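You operate a simulated robot arm through the tools that you are given. There is no shell and no other tool. Be economical: measure what you need, move in short steps, check, and stop when the job is done.

Carry out the task below with a simulated two-armed robot. There is one attempt and no reset: what you move stays moved.

TASK
Put the red tub on the long table away on the top of the low wooden shelf. Take the white net on the long table and put it away on the top shelf of the sack rack. Pick up the cartridge from the long table with one hand, pass it to the other hand and put it on the table top in front of the ring board. Stack the 7 W bulb from the long table on top of the 12 W bulb. Take the green card and leave it on top of the white tape roll on the long table. Take the small onion net and leave it on the white sign on the long table. Put the cream sack from the long table on the right end of the grading table. Put one of the weights from the table top behind the scale on top of the yellow cone. Shut the red drawer. Close the green drawer. Open the orange drawer. Any order will do. Set down upright: weight.

It is judged by the outcome, as a careful person would: the job done as asked, and still so three seconds after it is handed in. It fails if anything else is knocked over, pushed out of place, dropped, spilled or broken.

THE ROBOT
Two 7-joint arms with three-finger grippers on one trunk, on a base that drives. Base frame: it is fixed to the floor where the robot stands at the start and does not move with it; the origin is under the middle of the robot, x ahead of it, y to its left, z up; the surface under the hand at the start is at about z = 0.78. Lengths are in m, angles in rad, forces in N, time in s.
The left shoulder is at the start at [0.07, 0.146, 1.113], the right one opposite. With the tool pointing down near the work surface each hand reaches from about 0.3 to 0.68 m from the robot's upright axis, wherever it stands, measured 20 degrees to its own side. Places, roughly: bulb [1.25, 0.25, 0.75]; cartridge [1, 0.25, 0.75]; cream sack [1.5, 0, 1]; green card [1.25, 0, 0.75]; green drawer [0.3, -2.4, 0.4]; orange drawer [-2.5, -8.8, 0.7]; red drawer [0.3, -2, 0.4]; red tub (25x18x13 cm) [0.5, 0.1, 0.8]; right end of the grading table [0.8, -3.8, 0.9]; small onion net [1.5, 0.25, 0.75]; table top in front of the ring board (17x38 cm) [0.46, -1.86, 0.9]; tape roll (9x9x8 cm) [0.7, 0.1, 0.8]; top of the low wooden shelf (148x25 cm) [-2.9, -2.34, 0.42]; top shelf of the sack rack (82x17 cm) [-0.3, -1, 0.78]; weight [0.75, -1.75, 1]; white net [0.75, 0, 0.75]; white sign [1, 0, 0.75]; yellow cone [-0.75, -3.5, 0.75]. Payload 2.2 kg a hand.
The tool frame of a hand sits at the grasp point between the pads (the TCP): z along the fingers, y along the line on which they close. The tips reach 0.028 m beyond it. Largest opening 0.102 m; the body of the gripper starts 0.071 m behind the TCP.
Orientation is that of the tool frame in the base frame, as [roll, pitch, yaw] about the fixed x, y, z axes, in that order (R = Rz(yaw) Ry(pitch) Rx(roll)). With the fingers straight down and closing along the base's y, the tool's x points along the base's -x, its y along +y and its z along -z.

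THE INTERFACE
- The arms move only by the tool drive_tool. It takes "left_deltas", "right_deltas" or both (then of equal length, played together; a hand with none holds still); each is a list of rows, each a list of 6 numbers: the shift along the tool's x, y, z in m, then the turn, a rotation vector about the tool's x, y, z in rad. In form: [[dx, dy, dz, ax, ay, az], ...]. A call has 1 to 20 rows; each row is the pose to reach, as a shift and turn from the pose commanded when the call began, along the tool's axes at that moment. "left_grip" and "right_grip" are, for a hand that has rows, the gripper command, from -1 (fully open) to 1 (shut), values between in proportion, set as the call begins (left out, the last holds). A row lasts 0.2 s, in which the tool goes at most 0.05 m and 0.15 rad; a call with a longer step from one row to the next is refused whole, and so is a gripper value outside its range. A pose out of reach is approached as far as the arm can. The call stops where the force on the tool passes 40 N (or 10 N more than at its start, if that is more) or the arm is blocked; 0.2 s more then pass. The fingers move at their own pace and stop on an object; they squeeze with about 40 N. The grip force told is the motor's: it shows also when the fingers shut on nothing. Time passes only in rows, and 0.2 s behind the last, so rows that repeat a pose let the fingers close. It gives the time, the measured TCP pose, the force on the tool (base axes), the opening and the grip force at its end, in the units of the frame above (readings bear some noise), with the torque about the TCP (base axes, N m) and any sound that the robot's microphone picked up, and new pictures: "show" is both (left out), scene, wrist or none (wrist: the cameras of the hands that moved).
- Cameras (640 x 400 px; columns grow to the right, rows downward): "scene" is now at [0.1202, -0.0473, 1.3286]; the picture's right is [-0.57, -0.82, 0.00], its down [-0.56, 0.39, -0.73] and it looks along [0.60, -0.41, -0.68] (base axes); focal length 214 px, centre (320, 200). "left" rides on the left gripper at [0.072, 0.038, -0.086] in its tool frame; the picture's right is [-0.47, 0.89, 0.00], its down [-0.60, -0.32, -0.73] and it looks along [-0.65, -0.34, 0.68] (tool axes); focal length 256 px, centre (320, 200). "right" rides on the right gripper at [0.069, 0.044, -0.086] in its tool frame; the picture's right is [-0.53, 0.84, 0.00], its down [-0.58, -0.37, -0.73] and it looks along [-0.62, -0.39, 0.68] (tool axes); focal length 256 px, centre (320, 200). There is no depth. A picture from a camera that has moved, and an enlarged one, comes with that camera's place and axes in the base frame and with its lens.
- lift_body(by): slides the trunk up (or, below 0, down) by that many m; the arms and the scene camera ride with it, the base frame stays. It gives what a move gives, with no picture.
- drive_base(legs): drives the robot by 1 to 6 legs, each [ahead, left, turn to the left] in m, m and rad, along the robot's own axes; the way and the turn of a leg run together, so that a leg with both is an arc; at most 1.5 m and 3.142 rad a leg. The arms and the cameras ride along, it lands a little off, and it stops where it bumps. It gives what a move gives, and a new picture of the scene camera.
- pan_tilt(pan, tilt): turns the head with the scene camera to pan (to the left, within 1.501 rad either way) and tilt (down, from -0.506 to 1.204), counted from straight ahead of the robot. It gives what a move gives, and a new picture of the scene camera.
- zoom(camera, box): a new picture of the part [left, top, right, bottom] of that camera's present view, enlarged. No time passes.
- finish_job(): hands the job in; it is judged then, once.

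Work in short steps. Places have to be worked out from the pictures, the camera data and where the tool is seen: move nearer, look again, correct. Check each grasp and each placing, and mend what went wrong. You have 525 turns and 360 pictures in all, those below and enlarged ones among them. Open the grippers and draw the arms clear of the work before you hand the job in, unless the task says otherwise; then end with one line.

The tools are called after "Emit:" by a JSON object that holds its "op" and its "data". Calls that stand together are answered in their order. drive_tool: Moves the arms, as the interface text tells. Its arguments: {"type":"object","properties":{"left_deltas":{"type":"array"},"left_grip":{"type":"number"},"right_deltas":{"type":"array"},"right_grip":{"type":"number"},"show":{"type":"string","enum":["both","scene","wrist","none"]}},"required":[]} The other tools are called the same way: lift_body (by) slides the trunk up or down; drive_base (legs) drives the base; pan_tilt (pan, tilt) turns the head that bears the scene camera; zoom (camera, box) takes an enlarged picture of a part of a camera's view; finish_job () hands the job in.

At the start:

```text
time: 0.0
left_ee_pos: [0.4763, 0.1587, 1.1619]
left_tool_rot: [3.141, 0.0, -3.14]
left_force: [-0.5, -0.5, -0.4]
left_wrist_torque: [-0.01, 0.01, 0.01]
left_grip_width: 0.1023
left_finger_force: 0.0
right_ee_pos: [0.5171, -0.1905, 1.1718]
right_tool_rot: [-3.141, 0.001, -3.141]
right_force: [0.1, 0.2, 0.3]
right_wrist_torque: [0.02, 0.01, 0.02]
right_grip_width: 0.1018
right_finger_force: 0.0
trunk travel left (down, up): [-0.65, 0.29]
robot x, y, heading: [-0.0016, -0.0006, 0.001]
head pan, tilt: [-0.6, 0.752]
```

scene: 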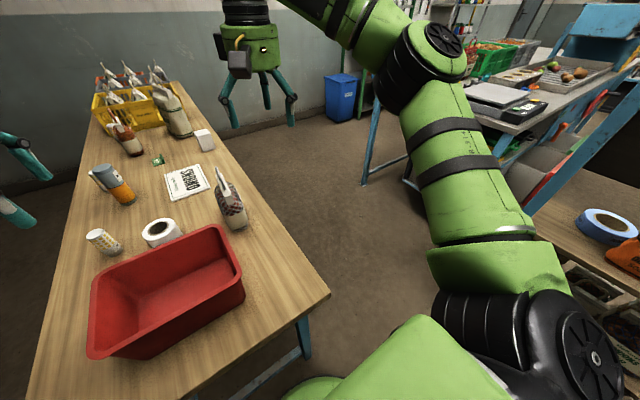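
right: 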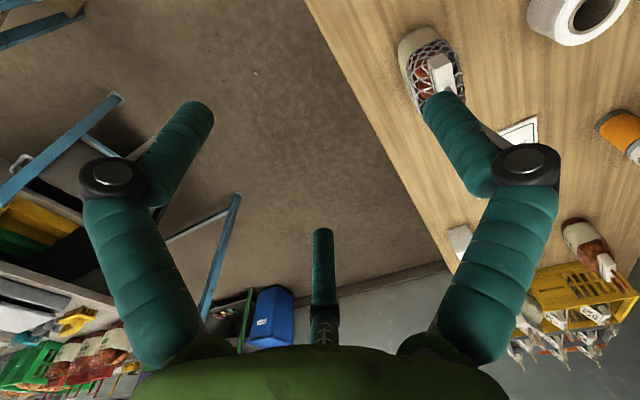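
left: 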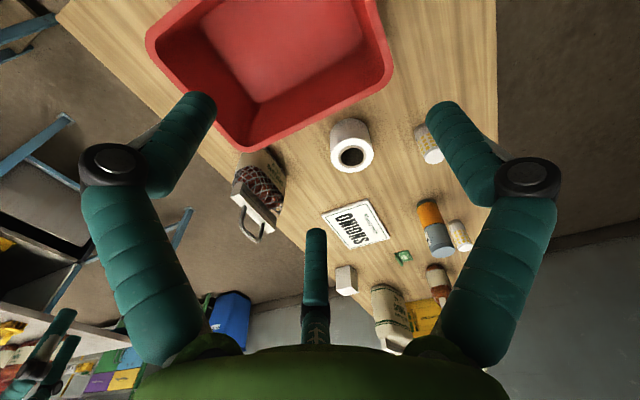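

I start by looking at the long table with the head straight ahead.

Emit:
{"op": "pan_tilt", "data": {"pan": 0.0, "tilt": 0.6}}

```text
time: 1.0
left_ee_pos: [0.4767, 0.159, 1.1634]
left_tool_rot: [-3.141, -0.001, -3.14]
left_force: [-0.5, -0.6, -0.4]
left_wrist_torque: [0.0, 0.0, -0.02]
left_grip_width: 0.1019
left_finger_force: 0.1
right_ee_pos: [0.5158, -0.1921, 1.1718]
right_tool_rot: [3.142, -0.001, -3.141]
right_force: [0.2, -0.3, 0.1]
right_wrist_torque: [-0.01, -0.01, -0.01]
right_grip_width: 0.1019
right_finger_force: 0.1
trunk travel left (down, up): [-0.65, 0.29]
robot x, y, heading: [0.0018, -0.0027, -0.002]
head pan, tilt: [0.0, 0.6]
camera scene: at [0.1403, -0.0006, 1.3416], right [0.0, -1.0, 0.0], down [-0.57, 0.0, -0.82], along [0.82, 0.0, -0.57], focal length 214 px, centre (320, 200)
```

scene: 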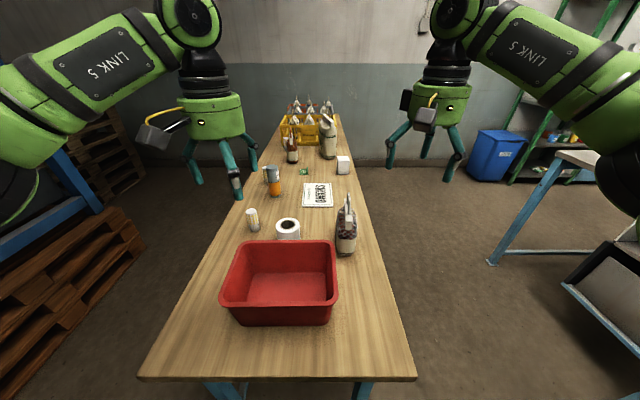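

I zoom to identify the items.

Emit:
{"op": "zoom", "data": {"camera": "scene", "box": [220, 90, 380, 190]}}

Emit:
{"op": "zoom", "data": {"camera": "scene", "box": [220, 160, 380, 260]}}

Emit:
{"op": "pan_tilt", "data": {"pan": -1.5, "tilt": 0.5}}

```text
4.00 times, centred on (300, 140) of scene
camera zoom: at [0.1403, -0.0006, 1.3416], right [0.0, -1.0, 0.0], down [-0.57, 0.0, -0.82], along [0.82, 0.0, -0.57], focal length 858 px, centre (400, 440)
```

zoom: 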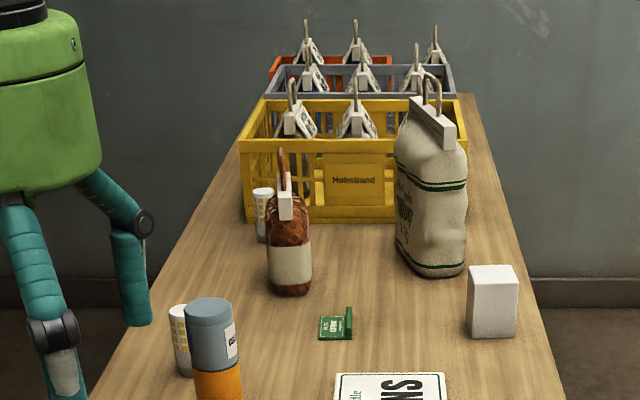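

```text
4.00 times, centred on (300, 210) of scene
camera zoom: at [0.1403, -0.0006, 1.3416], right [0.0, -1.0, 0.0], down [-0.57, 0.0, -0.82], along [0.82, 0.0, -0.57], focal length 858 px, centre (400, 160)
```

zoom: 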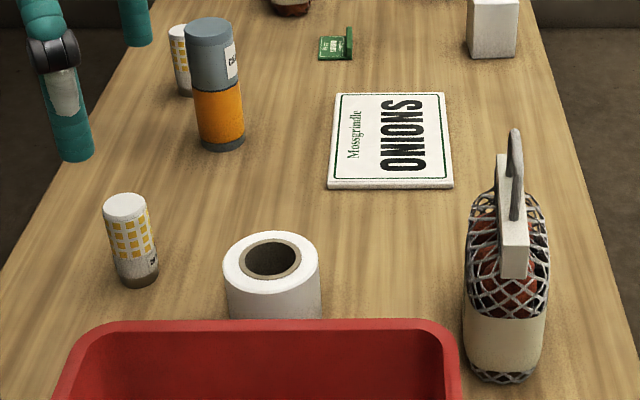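

```text
time: 2.6
left_ee_pos: [0.4763, 0.1593, 1.1627]
left_tool_rot: [-3.14, -0.001, -3.139]
left_force: [-0.4, 0.4, -0.1]
left_wrist_torque: [0.02, 0.04, -0.01]
left_grip_width: 0.102
left_finger_force: 0.1
right_ee_pos: [0.5158, -0.1903, 1.1718]
right_tool_rot: [3.141, -0.002, -3.141]
right_force: [-0.6, 0.0, -0.4]
right_wrist_torque: [0.01, 0.02, 0.0]
right_grip_width: 0.102
right_finger_force: 0.1
trunk travel left (down, up): [-0.65, 0.29]
robot x, y, heading: [0.0038, 0.0017, -0.002]
head pan, tilt: [-1.499, 0.499]
camera scene: at [0.0585, -0.0912, 1.3507], right [-1.0, -0.07, 0.0], down [-0.03, 0.48, -0.88], along [0.06, -0.88, -0.48], focal length 214 px, centre (320, 200)
```

scene: 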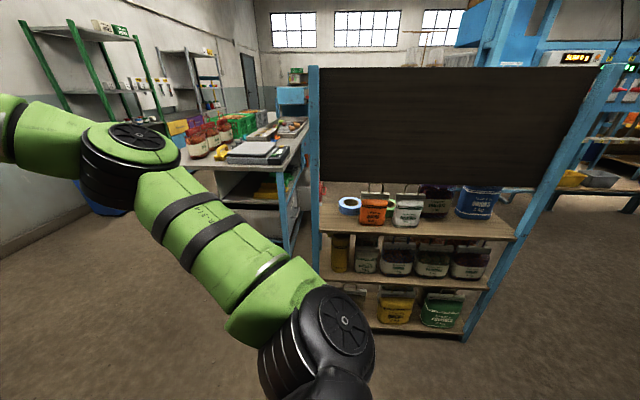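

Emit:
{"op": "zoom", "data": {"camera": "scene", "box": [300, 60, 640, 350]}}

Emit:
{"op": "zoom", "data": {"camera": "scene", "box": [140, 60, 320, 240]}}

```text
1.38 times, centred on (470, 205) of scene
camera zoom: at [0.0585, -0.0912, 1.3507], right [-1.0, -0.07, 0.0], down [-0.03, 0.48, -0.88], along [0.06, -0.88, -0.48], focal length 296 px, centre (113, 193)
```

zoom: 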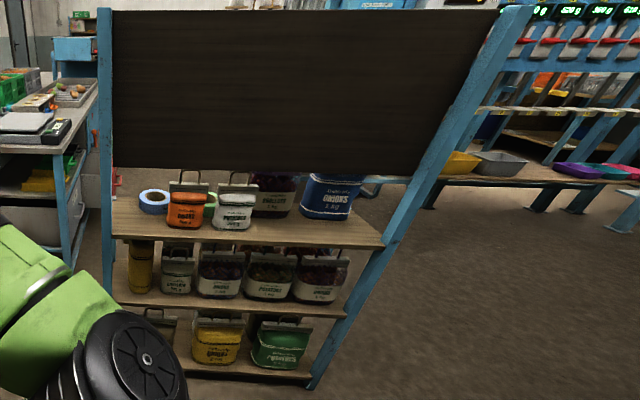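

```text
2.22 times, centred on (230, 150) of scene
camera zoom: at [0.0585, -0.0912, 1.3507], right [-1.0, -0.07, 0.0], down [-0.03, 0.48, -0.88], along [0.06, -0.88, -0.48], focal length 477 px, centre (520, 311)
```

zoom: 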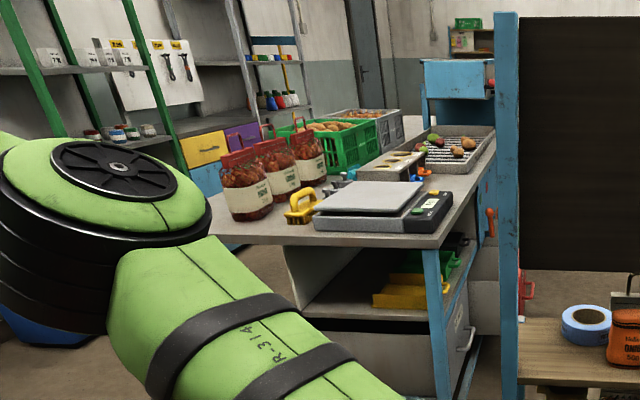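

I test-close the right gripper in the air to see how its fingers meet.

Emit:
{"op": "drive_tool", "data": {"right_deltas": [[0, 0, 0, 0, 0, 0], [0, 0, 0, 0, 0, 0], [0, 0, 0, 0, 0, 0]], "right_grip": 0.6, "show": "wrist"}}

Emit:
{"op": "pan_tilt", "data": {"pan": -0.3, "tilt": 0.5}}

```text
time: 3.4
left_ee_pos: [0.4763, 0.1596, 1.1617]
left_tool_rot: [-3.139, -0.001, -3.141]
left_force: [-0.5, -0.2, 0.4]
left_wrist_torque: [0.02, 0.01, 0.04]
left_grip_width: 0.1019
left_finger_force: 0.3
right_ee_pos: [0.5163, -0.1914, 1.172]
right_tool_rot: [3.141, 0.002, -3.141]
right_force: [-0.6, -0.3, -0.1]
right_wrist_torque: [0.01, -0.04, 0.03]
right_grip_width: 0.0203
right_finger_force: 0.2
trunk travel left (down, up): [-0.65, 0.29]
robot x, y, heading: [0.0022, 0.0, -0.004]
head pan, tilt: [-1.499, 0.499]
camera right: at [0.4477, -0.1478, 1.2577], right [0.53, 0.84, 0.0], down [0.58, -0.37, 0.73], along [0.62, -0.39, -0.68], focal length 256 px, centre (320, 200)
```

right: 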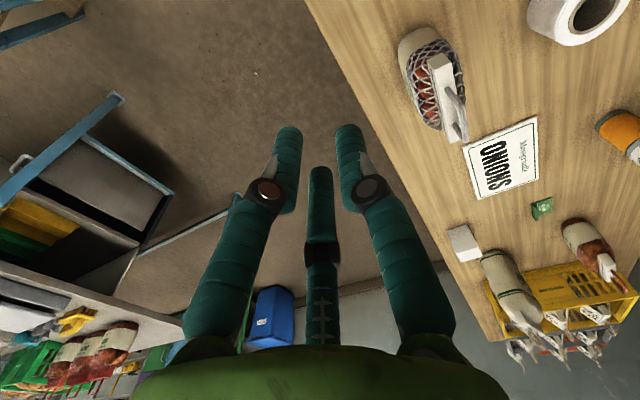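

```text
time: 4.8
left_ee_pos: [0.4759, 0.1593, 1.1625]
left_tool_rot: [-3.141, -0.001, -3.14]
left_force: [1.2, 0.3, 0.0]
left_wrist_torque: [-0.03, 0.0, -0.01]
left_grip_width: 0.1022
left_finger_force: 0.1
right_ee_pos: [0.5161, -0.1909, 1.1732]
right_tool_rot: [3.141, -0.001, 3.141]
right_force: [-0.5, 0.6, 0.5]
right_wrist_torque: [0.02, -0.01, -0.01]
right_grip_width: 0.0203
right_finger_force: 0.0
trunk travel left (down, up): [-0.65, 0.29]
robot x, y, heading: [-0.0026, -0.0002, 0.002]
head pan, tilt: [-0.3, 0.499]
camera scene: at [0.1388, -0.0275, 1.3507], right [-0.3, -0.96, 0.0], down [-0.46, 0.14, -0.88], along [0.84, -0.26, -0.48], focal length 214 px, centre (320, 200)
```

scene: 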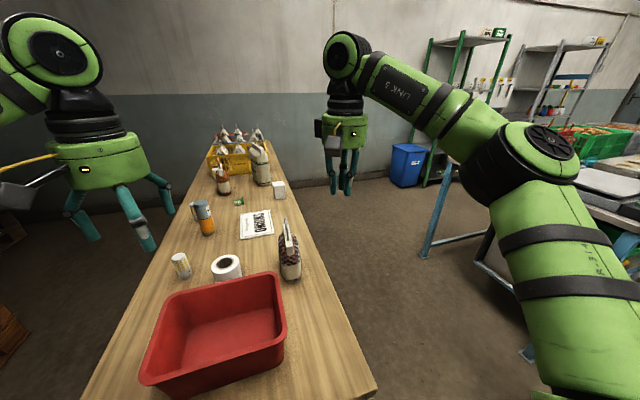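

Next I look steeply down to see my own base next to the table edge.

Emit:
{"op": "pan_tilt", "data": {"pan": 0, "tilt": 1.2}}

Emit:
{"op": "pan_tilt", "data": {"pan": -1.0, "tilt": 1.2}}

```text
time: 5.9
left_ee_pos: [0.4756, 0.1594, 1.1612]
left_tool_rot: [-3.141, -0.001, -3.141]
left_force: [0.4, -0.7, -0.1]
left_wrist_torque: [0.0, -0.01, -0.01]
left_grip_width: 0.1021
left_finger_force: 0.0
right_ee_pos: [0.516, -0.1913, 1.1724]
right_tool_rot: [3.141, 0.001, -3.14]
right_force: [0.3, -0.6, -0.2]
right_wrist_torque: [0.01, 0.03, -0.01]
right_grip_width: 0.0202
right_finger_force: 0.0
trunk travel left (down, up): [-0.65, 0.29]
robot x, y, heading: [-0.001, -0.0013, 0.001]
head pan, tilt: [0.0, 1.201]
camera scene: at [0.1079, -0.0005, 1.297], right [0.0, -1.0, 0.0], down [-0.93, 0.0, -0.36], along [0.36, 0.0, -0.93], focal length 214 px, centre (320, 200)
```

scene: 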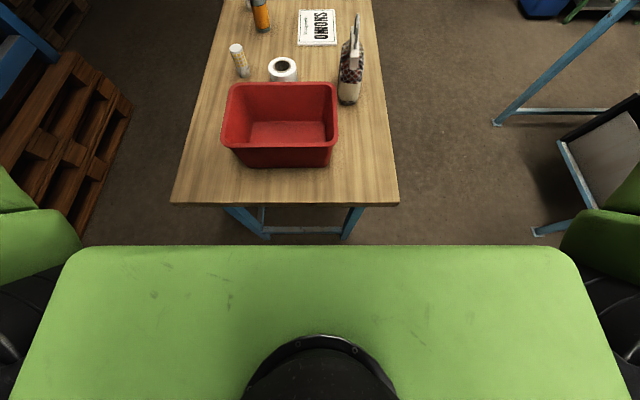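

```text
time: 7.1
left_ee_pos: [0.4753, 0.1595, 1.1613]
left_tool_rot: [3.141, 0.001, -3.139]
left_force: [-0.8, 0.4, -0.2]
left_wrist_torque: [-0.02, 0.0, -0.02]
left_grip_width: 0.1017
left_finger_force: 0.1
right_ee_pos: [0.5159, -0.1912, 1.1715]
right_tool_rot: [-3.14, 0.0, 3.141]
right_force: [0.2, 0.5, -0.1]
right_wrist_torque: [-0.04, -0.01, 0.02]
right_grip_width: 0.0205
right_finger_force: 0.1
trunk travel left (down, up): [-0.65, 0.29]
robot x, y, heading: [-0.0025, -0.0012, 0.001]
head pan, tilt: [-1.0, 1.201]
camera scene: at [0.0822, -0.0475, 1.297], right [-0.84, -0.54, 0.0], down [-0.5, 0.78, -0.36], along [0.2, -0.3, -0.93], focal length 214 px, centre (320, 200)
```

scene: 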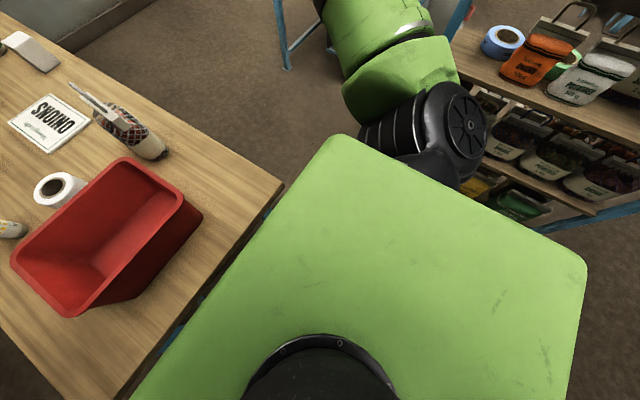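

I rotate the right hand about its axis so its camera looks back at my base, to learn the footprint.

Emit:
{"op": "drive_tool", "data": {"right_deltas": [[0, 0, 0, 0, 0, 0.15], [0, 0, 0, 0, 0, 0.3], [0, 0, 0, 0, 0, 0.45], [0, 0, 0, 0, 0, 0.6], [0, 0, 0, 0, 0, 0.75], [0, 0, 0, 0, 0, 0.9], [0, 0, 0, 0, 0, 1.05], [0, 0, 0, 0, 0, 1.2], [0, 0, 0, 0, 0, 1.35], [0, 0, 0, 0, 0, 1.5], [0, 0, 0, 0, 0, 1.65], [0, 0, 0, 0, 0, 1.8], [0, 0, 0, 0, 0, 1.95], [0, 0, 0, 0, 0, 2.1], [0, 0, 0, 0, 0, 2.25], [0, 0, 0, 0, 0, 2.4], [0, 0, 0, 0, 0, 2.5]], "right_grip": -1, "show": "wrist"}}

```text
time: 10.7
left_ee_pos: [0.4761, 0.1593, 1.1627]
left_tool_rot: [3.14, 0.0, -3.138]
left_force: [0.1, -0.2, -0.6]
left_wrist_torque: [0.01, 0.0, 0.0]
left_grip_width: 0.1022
left_finger_force: 0.1
right_ee_pos: [0.5156, -0.1905, 1.1728]
right_tool_rot: [-3.141, 0.001, 0.637]
right_force: [-0.1, -0.1, -0.4]
right_wrist_torque: [0.0, 0.02, 0.01]
right_grip_width: 0.102
right_finger_force: 0.1
trunk travel left (down, up): [-0.65, 0.29]
robot x, y, heading: [0.0005, 0.004, -0.001]
head pan, tilt: [-1.0, 1.201]
camera right: at [0.5979, -0.1852, 1.2577], right [0.07, -1.0, 0.0], down [-0.68, -0.05, 0.73], along [-0.73, -0.05, -0.68], focal length 256 px, centre (320, 200)
```

right: 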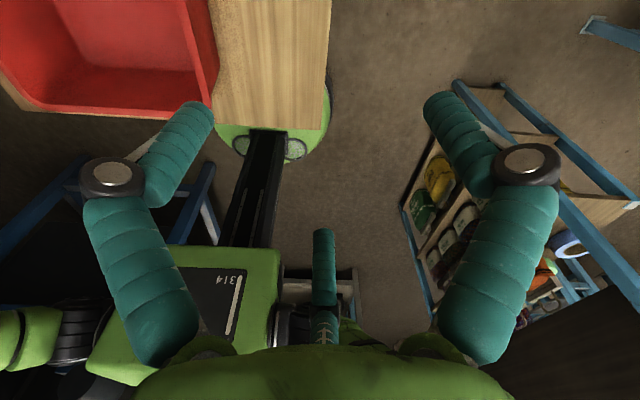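

The base is a low disc (~0.3 m radius), so it may fit under the table between the legs. I'll drive round to the right side of the table and face it.

Emit:
{"op": "drive_base", "data": {"legs": [[-0.03, -0.5, 0], [0.85, -0.02, 0], [0, 0, 1.571]]}}

Emit:
{"op": "drive_tool", "data": {"right_deltas": [[0, 0, 0, 0, 0, -0.15], [0, 0, 0, 0, 0, -0.3], [0, 0, 0, 0, 0, -0.45], [0, 0, 0, 0, 0, -0.6], [0, 0, 0, 0, 0, -0.75], [0, 0, 0, 0, 0, -0.9], [0, 0, 0, 0, 0, -1.05], [0, 0, 0, 0, 0, -1.2], [0, 0, 0, 0, 0, -1.35], [0, 0, 0, 0, 0, -1.5], [0, 0, 0, 0, 0, -1.65], [0, 0, 0, 0, 0, -1.8], [0, 0, 0, 0, 0, -1.95], [0, 0, 0, 0, 0, -2.1], [0, 0, 0, 0, 0, -2.25], [0, 0, 0, 0, 0, -2.4], [0, 0, 0, 0, 0, -2.5]], "show": "wrist"}}

Emit:
{"op": "pan_tilt", "data": {"pan": 0.0, "tilt": 0.9}}

```text
time: 21.6
left_ee_pos: [0.6637, -0.0451, 1.1612]
left_tool_rot: [-3.14, 0.0, -1.571]
left_force: [-0.7, -0.1, -0.8]
left_wrist_torque: [0.01, -0.02, 0.02]
left_grip_width: 0.102
left_finger_force: 0.0
right_ee_pos: [1.0156, -0.0064, 1.1733]
right_tool_rot: [-3.14, 0.0, 2.21]
right_force: [-0.2, 0.3, 1.0]
right_wrist_torque: [-0.03, 0.02, 0.04]
right_grip_width: 0.102
right_finger_force: 0.0
trunk travel left (down, up): [-0.65, 0.29]
robot x, y, heading: [0.8245, -0.5227, 1.566]
head pan, tilt: [-1.0, 1.201]
camera scene: at [0.8722, -0.4423, 1.297], right [0.54, -0.84, 0.0], down [-0.79, -0.5, -0.36], along [0.31, 0.2, -0.93], focal length 214 px, centre (320, 200)
```

scene: 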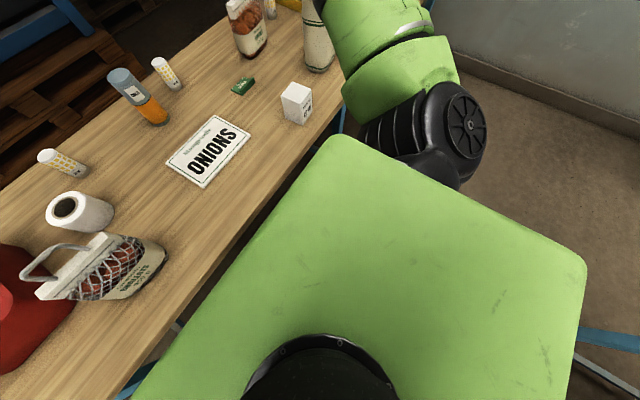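

```text
time: 25.2
left_ee_pos: [0.666, -0.0458, 1.1629]
left_tool_rot: [3.141, 0.0, -1.57]
left_force: [0.5, 0.0, 0.1]
left_wrist_torque: [-0.02, -0.01, -0.01]
left_grip_width: 0.1023
left_finger_force: 0.1
right_ee_pos: [1.0148, -0.0076, 1.1715]
right_tool_rot: [3.14, 0.001, -1.57]
right_force: [0.4, 0.6, 0.3]
right_wrist_torque: [0.03, 0.02, 0.0]
right_grip_width: 0.1021
right_finger_force: 0.1
trunk travel left (down, up): [-0.65, 0.29]
robot x, y, heading: [0.8218, -0.5213, 1.57]
head pan, tilt: [-1.0, 1.201]
camera right: at [0.972, -0.0759, 1.2579], right [-0.85, 0.53, 0.0], down [0.36, 0.58, 0.73], along [0.39, 0.62, -0.68], focal length 256 px, centre (320, 200)
```

right: 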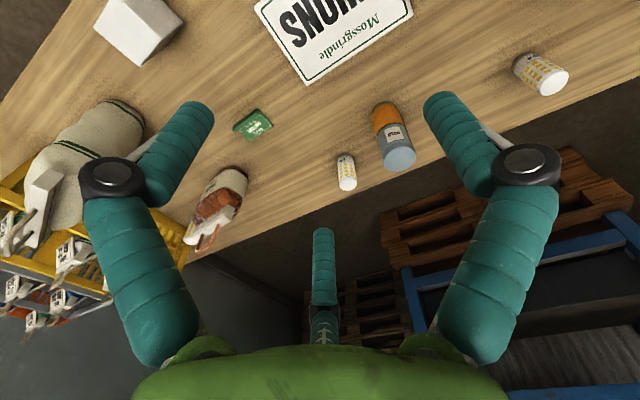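

```text
time: 26.5
left_ee_pos: [0.6647, -0.0458, 1.1616]
left_tool_rot: [-3.141, 0.0, -1.572]
left_force: [0.3, -0.5, 0.3]
left_wrist_torque: [-0.04, -0.02, -0.01]
left_grip_width: 0.102
left_finger_force: 0.0
right_ee_pos: [1.0148, -0.0079, 1.1723]
right_tool_rot: [-3.14, -0.002, -1.575]
right_force: [-1.2, -0.3, 0.0]
right_wrist_torque: [-0.03, -0.01, -0.03]
right_grip_width: 0.102
right_finger_force: 0.1
trunk travel left (down, up): [-0.65, 0.29]
robot x, y, heading: [0.8241, -0.5233, 1.573]
head pan, tilt: [0.0, 0.901]
camera scene: at [0.8252, -0.397, 1.3168], right [1.0, 0.0, 0.0], down [0.0, -0.78, -0.62], along [0.0, 0.62, -0.78], focal length 214 px, centre (320, 200)
```

scene: 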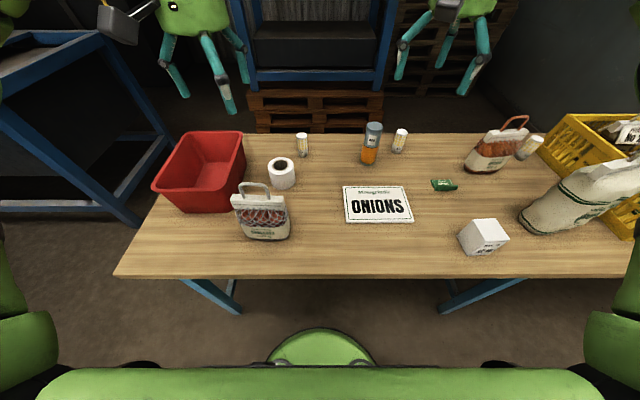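

I zoom in on the items to read the bulb labels.

Emit:
{"op": "zoom", "data": {"camera": "scene", "box": [280, 110, 420, 200]}}

Emit:
{"op": "zoom", "data": {"camera": "scene", "box": [420, 100, 580, 200]}}

Emit:
{"op": "zoom", "data": {"camera": "right", "box": [300, 30, 620, 230]}}

```text
4.44 times, centred on (350, 155) of scene
camera zoom: at [0.8252, -0.397, 1.3168], right [1.0, 0.0, 0.0], down [0.0, -0.78, -0.62], along [0.0, 0.62, -0.78], focal length 953 px, centre (187, 400)
```

zoom: 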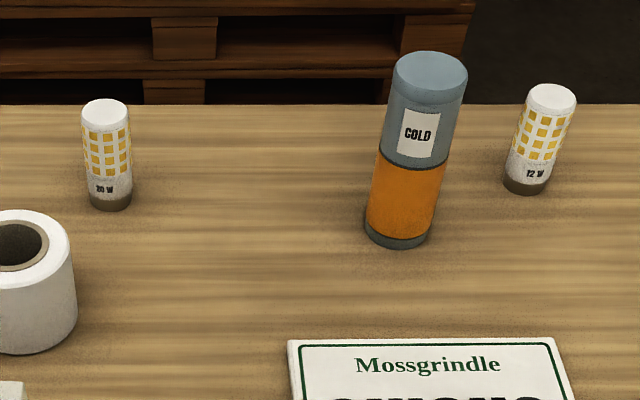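

```text
4.00 times, centred on (500, 150) of scene
camera zoom: at [0.8252, -0.397, 1.3168], right [1.0, 0.0, 0.0], down [0.0, -0.78, -0.62], along [0.0, 0.62, -0.78], focal length 858 px, centre (-400, 400)
```

zoom: 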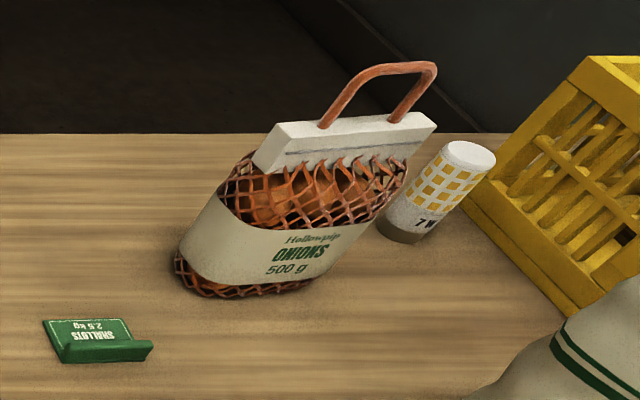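

```text
2.00 times, centred on (460, 130) of right
camera zoom: at [0.972, -0.0757, 1.2578], right [-0.84, 0.54, 0.0], down [0.37, 0.58, 0.73], along [0.39, 0.62, -0.68], focal length 512 px, centre (40, 340)
```

zoom: 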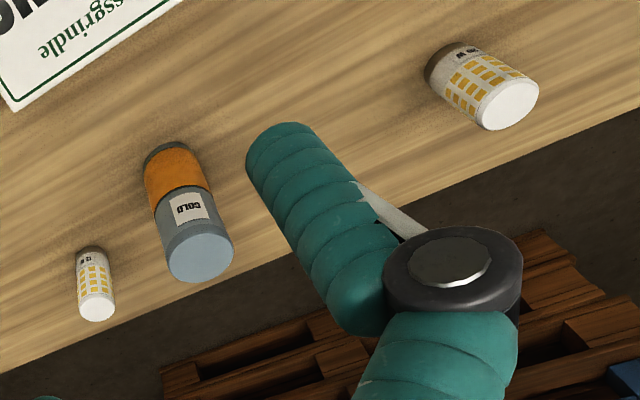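

7 W is the bulb behind the onion net, 12 W is the one beside the cartridge, and the near one is 20/10 W. I'll start with the onion net: drive to about x=1.2 and align the right hand with its header.

Emit:
{"op": "drive_base", "data": {"legs": [[0, -0.38, 0], [0.09, 0, 0]]}}

Emit:
{"op": "drive_tool", "data": {"right_deltas": [[0, 0, 0, 0, 0, 0.15], [0, 0, 0, 0, 0, 0.3], [0, 0, 0, 0, 0, 0.45], [0, 0, 0, 0, 0, 0.6], [0, 0, 0, 0, 0, 0.75], [0, 0, 0, 0, 0, 0.9], [0, 0, 0, 0, 0, 1.05], [0, 0, 0, 0, 0, 1.2], [0, 0, 0, 0, 0, 1.29]], "show": "wrist"}}

```text
time: 29.6
left_ee_pos: [1.0393, 0.0407, 1.1625]
left_tool_rot: [-3.14, 0.002, -1.567]
left_force: [-0.2, -0.1, -0.2]
left_wrist_torque: [0.0, 0.01, 0.02]
left_grip_width: 0.1021
left_finger_force: 0.0
right_ee_pos: [1.3883, 0.081, 1.1737]
right_tool_rot: [-3.141, 0.001, -1.57]
right_force: [-0.3, -0.3, -0.9]
right_wrist_torque: [0.02, -0.02, 0.04]
right_grip_width: 0.102
right_finger_force: 0.1
trunk travel left (down, up): [-0.65, 0.29]
robot x, y, heading: [1.1978, -0.4349, 1.57]
head pan, tilt: [0.0, 0.901]
camera scene: at [1.1998, -0.3103, 1.317], right [1.0, 0.0, 0.0], down [0.0, -0.78, -0.62], along [0.0, 0.62, -0.78], focal length 214 px, centre (320, 200)
```

scene: 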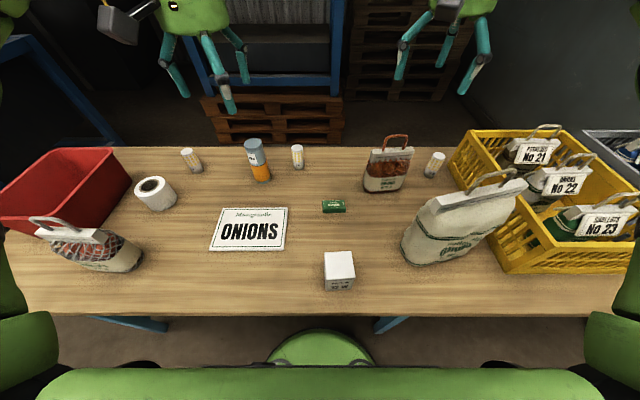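

```text
time: 31.6
left_ee_pos: [1.0385, 0.0425, 1.1633]
left_tool_rot: [-3.141, 0.001, -1.567]
left_force: [-0.5, -0.2, 0.0]
left_wrist_torque: [0.02, -0.03, 0.02]
left_grip_width: 0.1021
left_finger_force: 0.1
right_ee_pos: [1.3877, 0.0827, 1.1723]
right_tool_rot: [3.139, 0.001, -2.862]
right_force: [1.1, 0.4, 0.2]
right_wrist_torque: [0.0, -0.03, 0.02]
right_grip_width: 0.1022
right_finger_force: 0.0
trunk travel left (down, up): [-0.65, 0.29]
robot x, y, heading: [1.194, -0.4341, 1.575]
head pan, tilt: [0.0, 0.901]
camera right: at [1.3103, 0.1049, 1.2582], right [0.28, 0.96, 0.0], down [0.66, -0.19, 0.73], along [0.7, -0.2, -0.68], focal length 256 px, centre (320, 200)
```

right: 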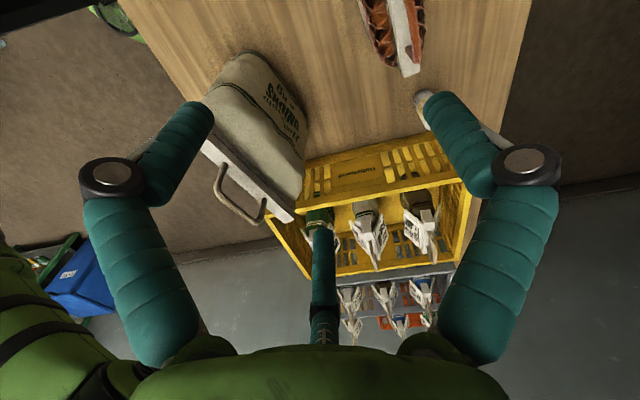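

Combining scene and wrist views, the header is centred about (1.40, 0.17), top near z 0.925, turned ~11°. I move above it and look again.

Emit:
{"op": "drive_tool", "data": {"right_deltas": [[-0.012, 0.027, 0.024, 0, 0, 0.03], [-0.024, 0.054, 0.048, 0, 0, 0.06], [-0.0355, 0.0803, 0.07, 0, 0, 0.09]], "show": "both"}}

```text
time: 32.4
left_ee_pos: [1.0367, 0.0431, 1.1619]
left_tool_rot: [-3.141, 0.0, -1.567]
left_force: [-0.8, 0.3, 0.3]
left_wrist_torque: [-0.04, 0.0, -0.03]
left_grip_width: 0.1018
left_finger_force: 0.1
right_ee_pos: [1.3978, 0.1698, 1.1022]
right_tool_rot: [-3.141, 0.0, -2.949]
right_force: [0.4, 0.8, -0.8]
right_wrist_torque: [-0.02, -0.03, -0.01]
right_grip_width: 0.102
right_finger_force: 0.0
trunk travel left (down, up): [-0.65, 0.29]
robot x, y, heading: [1.1969, -0.4331, 1.57]
head pan, tilt: [0.0, 0.901]
camera scene: at [1.1986, -0.3076, 1.3167], right [1.0, 0.0, 0.0], down [0.0, -0.78, -0.62], along [0.0, 0.62, -0.78], focal length 214 px, centre (320, 200)
camera right: at [1.3236, 0.1995, 1.1873], right [0.36, 0.93, 0.0], down [0.64, -0.25, 0.73], along [0.68, -0.27, -0.68], focal length 256 px, centre (320, 200)
```

scene: 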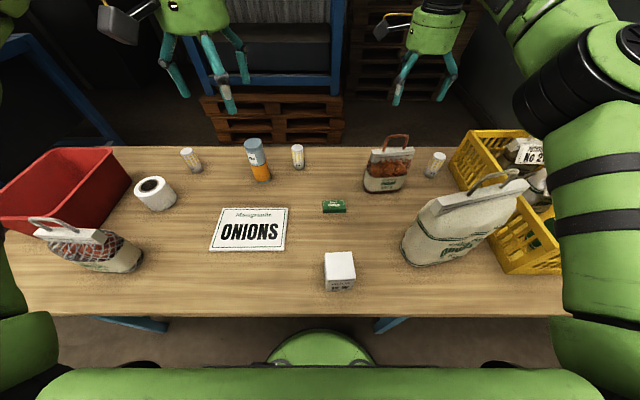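
right: 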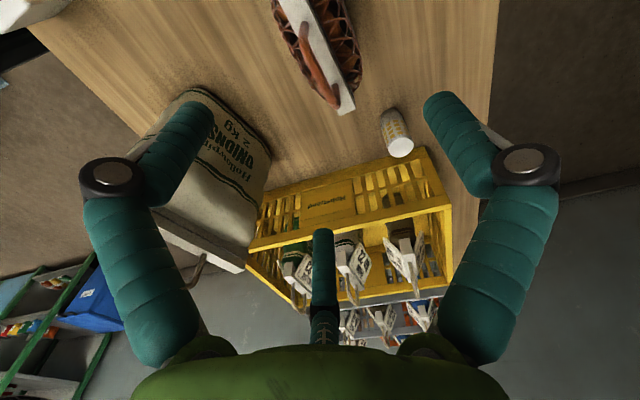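

Header seems centred at (1.40, 0.162). I lower straight down around it.

Emit:
{"op": "drive_tool", "data": {"right_deltas": [[0, -0.004, 0.045, 0, 0, 0.03], [0, -0.007, 0.09, 0, 0, 0.05], [0, -0.007, 0.135, 0, 0, 0.05], [0, -0.007, 0.165, 0, 0, 0.05], [0, -0.007, 0.187, 0, 0, 0.05]], "show": "both"}}

```text
time: 33.6
left_ee_pos: [1.0385, 0.0412, 1.1632]
left_tool_rot: [-3.141, 0.0, -1.567]
left_force: [-0.5, -0.1, -0.3]
left_wrist_torque: [0.06, -0.01, -0.02]
left_grip_width: 0.102
left_finger_force: 0.1
right_ee_pos: [1.402, 0.1628, 0.916]
right_tool_rot: [3.139, 0.0, -2.999]
right_force: [1.0, 0.6, 1.1]
right_wrist_torque: [-0.03, 0.01, -0.01]
right_grip_width: 0.102
right_finger_force: 0.1
trunk travel left (down, up): [-0.65, 0.29]
robot x, y, heading: [1.1973, -0.4309, 1.575]
head pan, tilt: [0.0, 0.901]
camera scene: at [1.1995, -0.3091, 1.3169], right [1.0, 0.0, 0.0], down [0.0, -0.78, -0.62], along [0.0, 0.62, -0.78], focal length 214 px, centre (320, 200)
camera right: at [1.3279, 0.1959, 1.0012], right [0.41, 0.91, 0.0], down [0.62, -0.28, 0.73], along [0.67, -0.3, -0.68], focal length 256 px, centre (320, 200)
```

scene: 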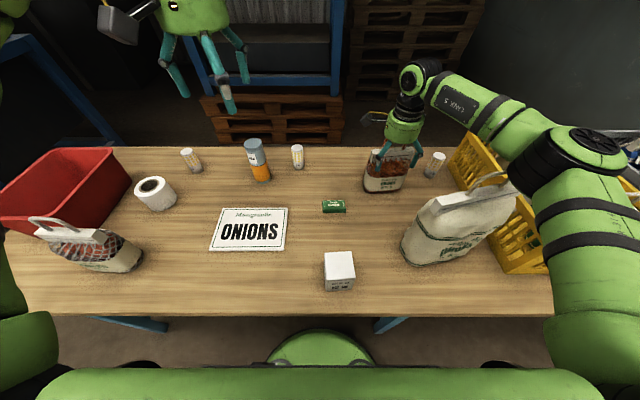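
right: 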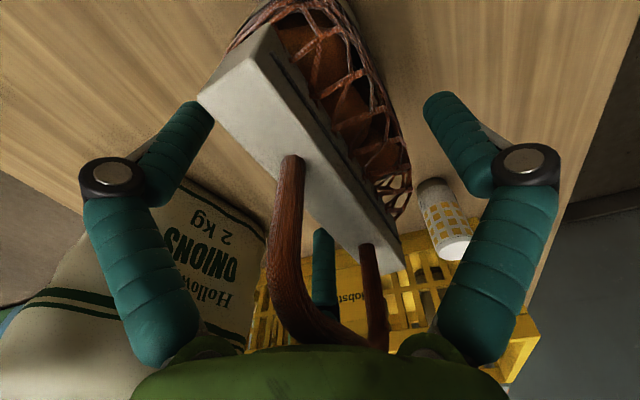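

The header is between the fingers, centred. I close.

Emit:
{"op": "drive_tool", "data": {"right_deltas": [[0, 0, 0, 0, 0, 0], [0, 0, 0, 0, 0, 0], [0, 0, 0, 0, 0, 0], [0, 0, 0, 0, 0, 0], [0, 0, 0, 0, 0, 0]], "right_grip": 1, "show": "wrist"}}

```text
time: 34.8
left_ee_pos: [1.0389, 0.0393, 1.1646]
left_tool_rot: [-3.14, 0.004, -1.569]
left_force: [0.0, -0.3, 0.3]
left_wrist_torque: [0.01, -0.01, -0.03]
left_grip_width: 0.1019
left_finger_force: 0.0
right_ee_pos: [1.4039, 0.1618, 0.9206]
right_tool_rot: [3.129, 0.001, -3.0]
right_force: [13.6, 6.8, 27.8]
right_wrist_torque: [0.48, -0.16, -0.24]
right_grip_width: 0.0737
right_finger_force: 39.8
trunk travel left (down, up): [-0.65, 0.29]
robot x, y, heading: [1.1942, -0.4338, 1.577]
head pan, tilt: [0.0, 0.901]
camera right: at [1.3298, 0.1946, 1.0061], right [0.41, 0.91, 0.01], down [0.62, -0.29, 0.73], along [0.67, -0.29, -0.69], focal length 256 px, centre (320, 200)
```

right: 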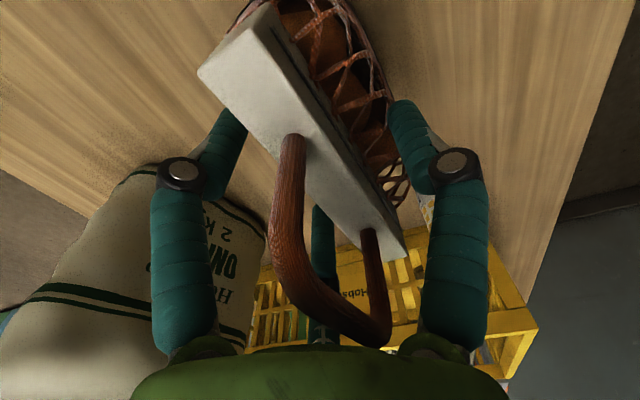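

It squeezed the bag's shoulders (0.074 wide) rather than the header. I open, rise 2 cm and close on the header.

Emit:
{"op": "drive_tool", "data": {"right_deltas": [[0, 0, 0, 0, 0, 0], [0, 0, -0.004, 0, 0, 0], [0, 0, -0.02, 0, 0, 0]], "right_grip": -1, "show": "none"}}

Emit:
{"op": "drive_tool", "data": {"right_deltas": [[0, 0, 0, 0, 0, 0], [0, 0, 0, 0, 0, 0], [0, 0, 0, 0, 0, 0], [0, 0, 0, 0, 0, 0], [0, 0, 0, 0, 0, 0]], "right_grip": 1, "show": "wrist"}}

```text
time: 35.6
left_ee_pos: [1.0368, 0.0416, 1.1629]
left_tool_rot: [-3.141, 0.002, -1.567]
left_force: [-0.5, 0.0, 0.0]
left_wrist_torque: [0.01, -0.02, 0.01]
left_grip_width: 0.1019
left_finger_force: 0.0
right_ee_pos: [1.4001, 0.1614, 0.9333]
right_tool_rot: [-3.14, 0.001, -2.998]
right_force: [0.6, 0.2, 0.7]
right_wrist_torque: [0.0, -0.02, 0.02]
right_grip_width: 0.1023
right_finger_force: 0.1
trunk travel left (down, up): [-0.65, 0.29]
robot x, y, heading: [1.1975, -0.4357, 1.571]
head pan, tilt: [0.0, 0.901]
```

```text
time: 36.8
left_ee_pos: [1.038, 0.0417, 1.1623]
left_tool_rot: [-3.14, 0.002, -1.569]
left_force: [-0.1, 0.3, -0.5]
left_wrist_torque: [-0.01, -0.03, 0.0]
left_grip_width: 0.1021
left_finger_force: 0.1
right_ee_pos: [1.4004, 0.1633, 0.9395]
right_tool_rot: [3.132, 0.0, -3.0]
right_force: [2.6, 12.1, 23.3]
right_wrist_torque: [1.31, 0.48, -0.36]
right_grip_width: 0.0313
right_finger_force: 39.9
trunk travel left (down, up): [-0.65, 0.29]
robot x, y, heading: [1.1995, -0.432, 1.576]
head pan, tilt: [0.0, 0.901]
camera right: at [1.327, 0.1954, 1.0254], right [0.41, 0.91, 0.01], down [0.62, -0.29, 0.73], along [0.67, -0.29, -0.69], focal length 256 px, centre (320, 200)
```

right: 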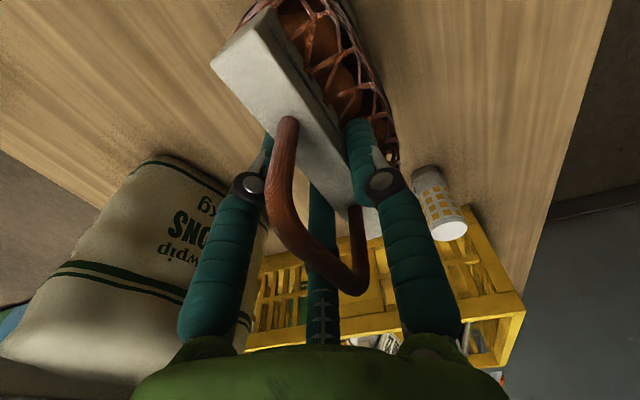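

Now gripping at 0.031; I lift a little to see whether it holds.

Emit:
{"op": "drive_tool", "data": {"right_deltas": [[0, 0, -0.015, 0, 0, 0], [0, 0, -0.03, 0, 0, 0], [0, 0, -0.05, 0, 0, 0], [0, 0, -0.05, 0, 0, 0]], "show": "both"}}

```text
time: 37.8
left_ee_pos: [1.0382, 0.0437, 1.1613]
left_tool_rot: [3.141, 0.0, -1.567]
left_force: [-0.4, 0.1, 0.1]
left_wrist_torque: [0.0, -0.02, -0.02]
left_grip_width: 0.1021
left_finger_force: 0.0
right_ee_pos: [1.4016, 0.1633, 0.9841]
right_tool_rot: [-3.141, 0.0, -2.998]
right_force: [0.5, 1.0, -6.0]
right_wrist_torque: [-0.01, -0.02, 0.0]
right_grip_width: 0.0304
right_finger_force: 40.5
trunk travel left (down, up): [-0.65, 0.29]
robot x, y, heading: [1.2003, -0.4362, 1.575]
head pan, tilt: [0.0, 0.901]
camera scene: at [1.2, -0.3074, 1.3166], right [1.0, 0.0, 0.0], down [0.0, -0.78, -0.62], along [0.0, 0.62, -0.78], focal length 214 px, centre (320, 200)
camera right: at [1.3283, 0.1963, 1.0699], right [0.41, 0.91, 0.0], down [0.62, -0.28, 0.73], along [0.67, -0.3, -0.68], focal length 256 px, centre (320, 200)
```

scene: 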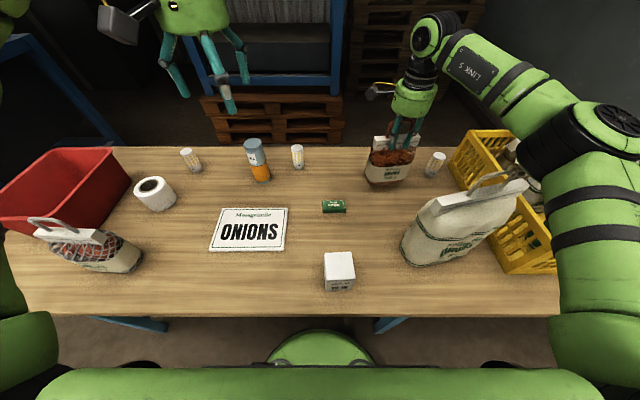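
right: 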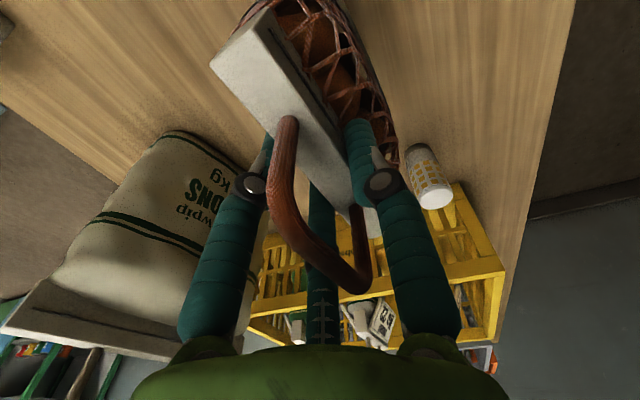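

Grasp holds (about 0.6 kg). I carry it over to the sign while moving the left hand out of the way.

Emit:
{"op": "drive_tool", "data": {"right_deltas": [[0, 0, -0.03, 0, 0, 0], [0, 0, -0.06, 0, 0, 0], [0.041, -0.009, -0.06, 0, 0, 0], [0.082, -0.018, -0.06, 0, 0, 0], [0.123, -0.027, -0.06, 0, 0, 0], [0.165, -0.036, -0.06, 0, 0, 0], [0.206, -0.045, -0.06, 0, 0, 0], [0.248, -0.054, -0.06, 0, 0, 0], [0.289, -0.063, -0.06, 0, 0, 0], [0.33, -0.072, -0.06, 0, 0, 0], [0.372, -0.081, -0.06, 0, 0, 0], [0.4128, -0.0897, -0.06, 0, 0, 0], [0.4128, -0.0897, -0.06, 0, 0, 0]], "left_deltas": [[0, 0.04, 0, 0, 0, 0], [0, 0.08, 0, 0, 0, 0], [0, 0.12, 0, 0, 0, 0], [0, 0.16, 0, 0, 0, 0], [0, 0.2, 0, 0, 0, 0], [0, 0.24, 0, 0, 0, 0], [0, 0.27, 0, 0, 0, 0], [0, 0.27, 0, 0, 0, 0], [0, 0.27, 0, 0, 0, 0], [0, 0.27, 0, 0, 0, 0], [0, 0.27, 0, 0, 0, 0], [0, 0.27, 0, 0, 0, 0], [0, 0.27, 0, 0, 0, 0]], "show": "both"}}

```text
time: 40.6
left_ee_pos: [0.7701, 0.0435, 1.1627]
left_tool_rot: [-3.141, 0.0, -1.57]
left_force: [0.5, 0.9, -0.6]
left_wrist_torque: [0.01, 0.01, 0.02]
left_grip_width: 0.102
left_finger_force: 0.1
right_ee_pos: [1.0267, 0.0245, 1.0458]
right_tool_rot: [3.14, -0.004, -3.001]
right_force: [0.1, 0.1, -4.3]
right_wrist_torque: [-0.05, -0.02, -0.01]
right_grip_width: 0.0302
right_finger_force: 39.3
right hand out of reach, approached as far as the arm can: row 12, 13
trunk travel left (down, up): [-0.65, 0.29]
robot x, y, heading: [1.1989, -0.4346, 1.572]
head pan, tilt: [0.0, 0.901]
camera scene: at [1.2004, -0.3071, 1.3166], right [1.0, 0.0, 0.0], down [0.0, -0.78, -0.62], along [0.0, 0.62, -0.78], focal length 214 px, centre (320, 200)
camera right: at [0.9534, 0.0578, 1.1311], right [0.41, 0.91, 0.0], down [0.62, -0.28, 0.73], along [0.67, -0.3, -0.68], focal length 256 px, centre (320, 200)
camera left: at [0.7326, -0.0284, 1.2488], right [-0.89, 0.46, 0.0], down [0.32, 0.61, 0.73], along [0.34, 0.65, -0.68], focal length 256 px, centre (320, 200)
```

scene: 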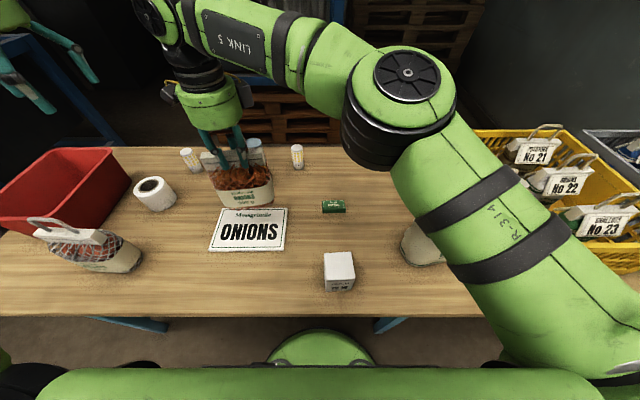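
right: 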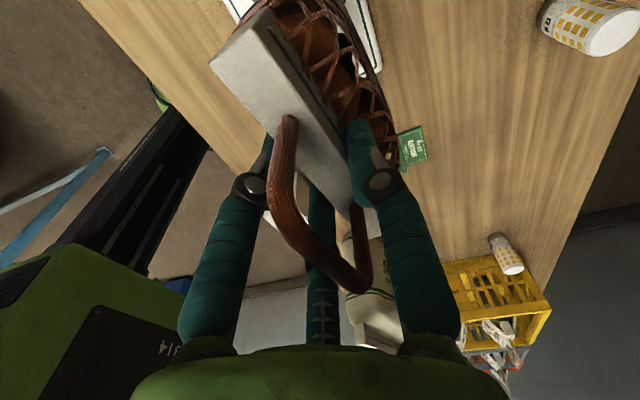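
left: 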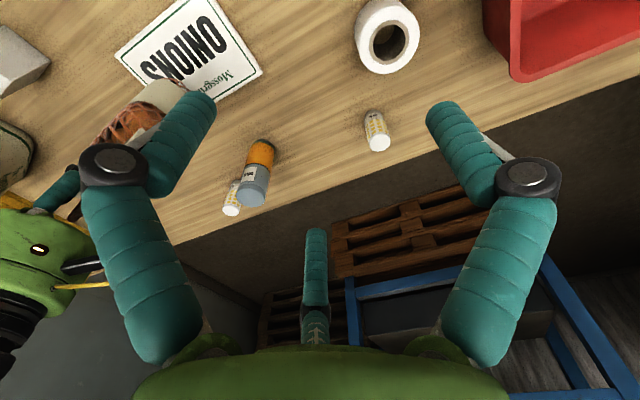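

Near the limit on the crossing side, so I shift the base left 0.10 m and bring the hand back over the sign while lowering.

Emit:
{"op": "drive_base", "data": {"legs": [[0, 0.1, 0]]}}

Emit:
{"op": "drive_tool", "data": {"right_deltas": [[-0.038, -0.01, 0, 0, 0, 0], [-0.076, -0.019, 0, 0, 0, 0], [-0.076, -0.019, 0.04, 0, 0, 0], [-0.076, -0.019, 0.07, 0, 0, 0], [-0.076, -0.019, 0.08, 0, 0, 0]], "show": "both"}}

```text
time: 41.7
left_ee_pos: [0.6717, 0.0423, 1.1637]
left_tool_rot: [3.142, 0.0, -1.569]
left_force: [-0.2, 0.9, 0.0]
left_wrist_torque: [0.01, 0.0, 0.0]
left_grip_width: 0.102
left_finger_force: 0.1
right_ee_pos: [0.9293, 0.0243, 1.0453]
right_tool_rot: [3.141, -0.001, -3.0]
right_force: [0.2, -0.6, -4.1]
right_wrist_torque: [-0.03, -0.02, -0.01]
right_grip_width: 0.0301
right_finger_force: 40.5
trunk travel left (down, up): [-0.65, 0.29]
robot x, y, heading: [1.1008, -0.4321, 1.567]
head pan, tilt: [0.0, 0.901]
camera scene: at [1.1028, -0.3082, 1.3167], right [1.0, 0.0, 0.0], down [0.0, -0.78, -0.62], along [0.0, 0.62, -0.78], focal length 214 px, centre (320, 200)
```

scene: 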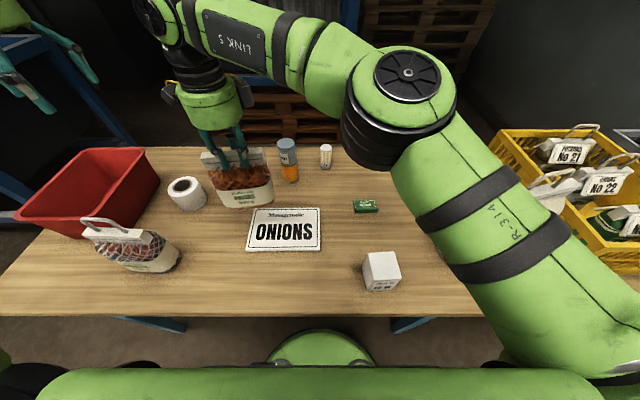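

```text
time: 42.9
left_ee_pos: [0.6712, 0.0424, 1.1622]
left_tool_rot: [-3.141, -0.001, -1.569]
left_force: [-1.3, -0.6, -0.2]
left_wrist_torque: [0.01, -0.02, -0.02]
left_grip_width: 0.102
left_finger_force: 0.0
right_ee_pos: [1.0061, 0.0158, 0.9654]
right_tool_rot: [3.141, -0.001, -3.002]
right_force: [0.7, -0.4, -5.0]
right_wrist_torque: [-0.02, -0.04, -0.01]
right_grip_width: 0.03
right_finger_force: 40.2
trunk travel left (down, up): [-0.65, 0.29]
robot x, y, heading: [1.1002, -0.4352, 1.572]
head pan, tilt: [0.0, 0.901]
camera scene: at [1.1014, -0.3086, 1.3168], right [1.0, 0.0, 0.0], down [0.0, -0.78, -0.62], along [0.0, 0.62, -0.78], focal length 214 px, centre (320, 200)
camera right: at [0.9332, 0.0487, 1.0506], right [0.41, 0.91, 0.0], down [0.62, -0.28, 0.73], along [0.67, -0.3, -0.68], focal length 256 px, centre (320, 200)
```

scene: 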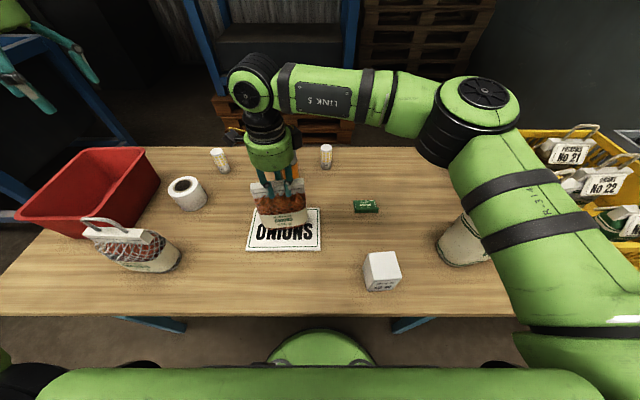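
right: 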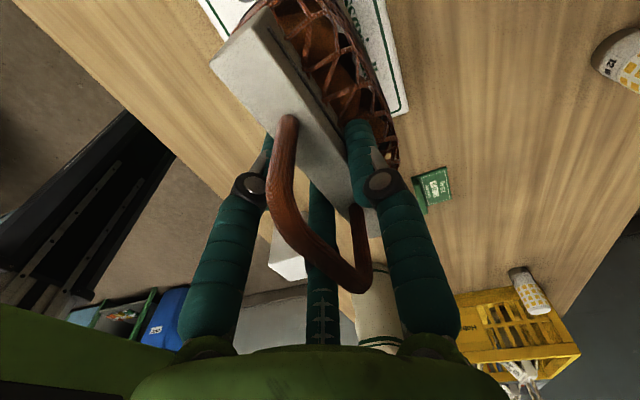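

The net hovers over the sign; I lower in small steps until it touches.

Emit:
{"op": "drive_tool", "data": {"right_deltas": [[0, 0, 0.008, 0, 0, 0], [0, 0, 0.014, 0, 0, 0], [0, 0, 0.018, 0, 0, 0], [0, 0, 0.022, 0, 0, 0]], "show": "scene"}}

```text
time: 43.9
left_ee_pos: [0.6733, 0.0373, 1.1664]
left_tool_rot: [3.139, 0.003, -1.568]
left_force: [-0.5, 0.1, 0.2]
left_wrist_torque: [-0.02, -0.03, 0.03]
left_grip_width: 0.1021
left_finger_force: 0.2
right_ee_pos: [1.0079, 0.0142, 0.9499]
right_tool_rot: [3.13, -0.005, -3.003]
right_force: [5.5, 0.0, 30.0]
right_wrist_torque: [-0.07, -0.03, 0.12]
right_grip_width: 0.0302
right_finger_force: 40.1
trunk travel left (down, up): [-0.65, 0.29]
robot x, y, heading: [1.1012, -0.4307, 1.575]
head pan, tilt: [0.0, 0.901]
camera scene: at [1.103, -0.3125, 1.3178], right [1.0, 0.0, 0.0], down [0.0, -0.78, -0.62], along [0.0, 0.62, -0.78], focal length 214 px, centre (320, 200)
```

scene: 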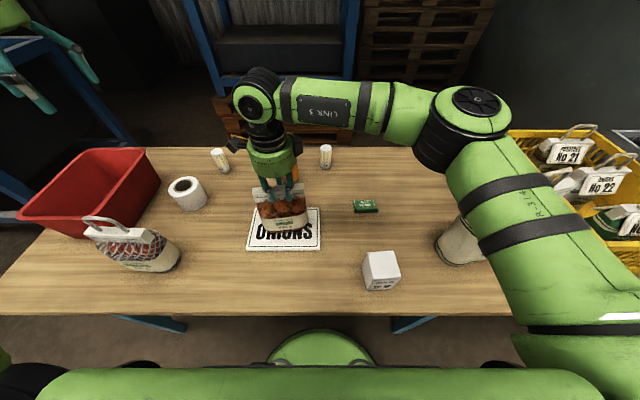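

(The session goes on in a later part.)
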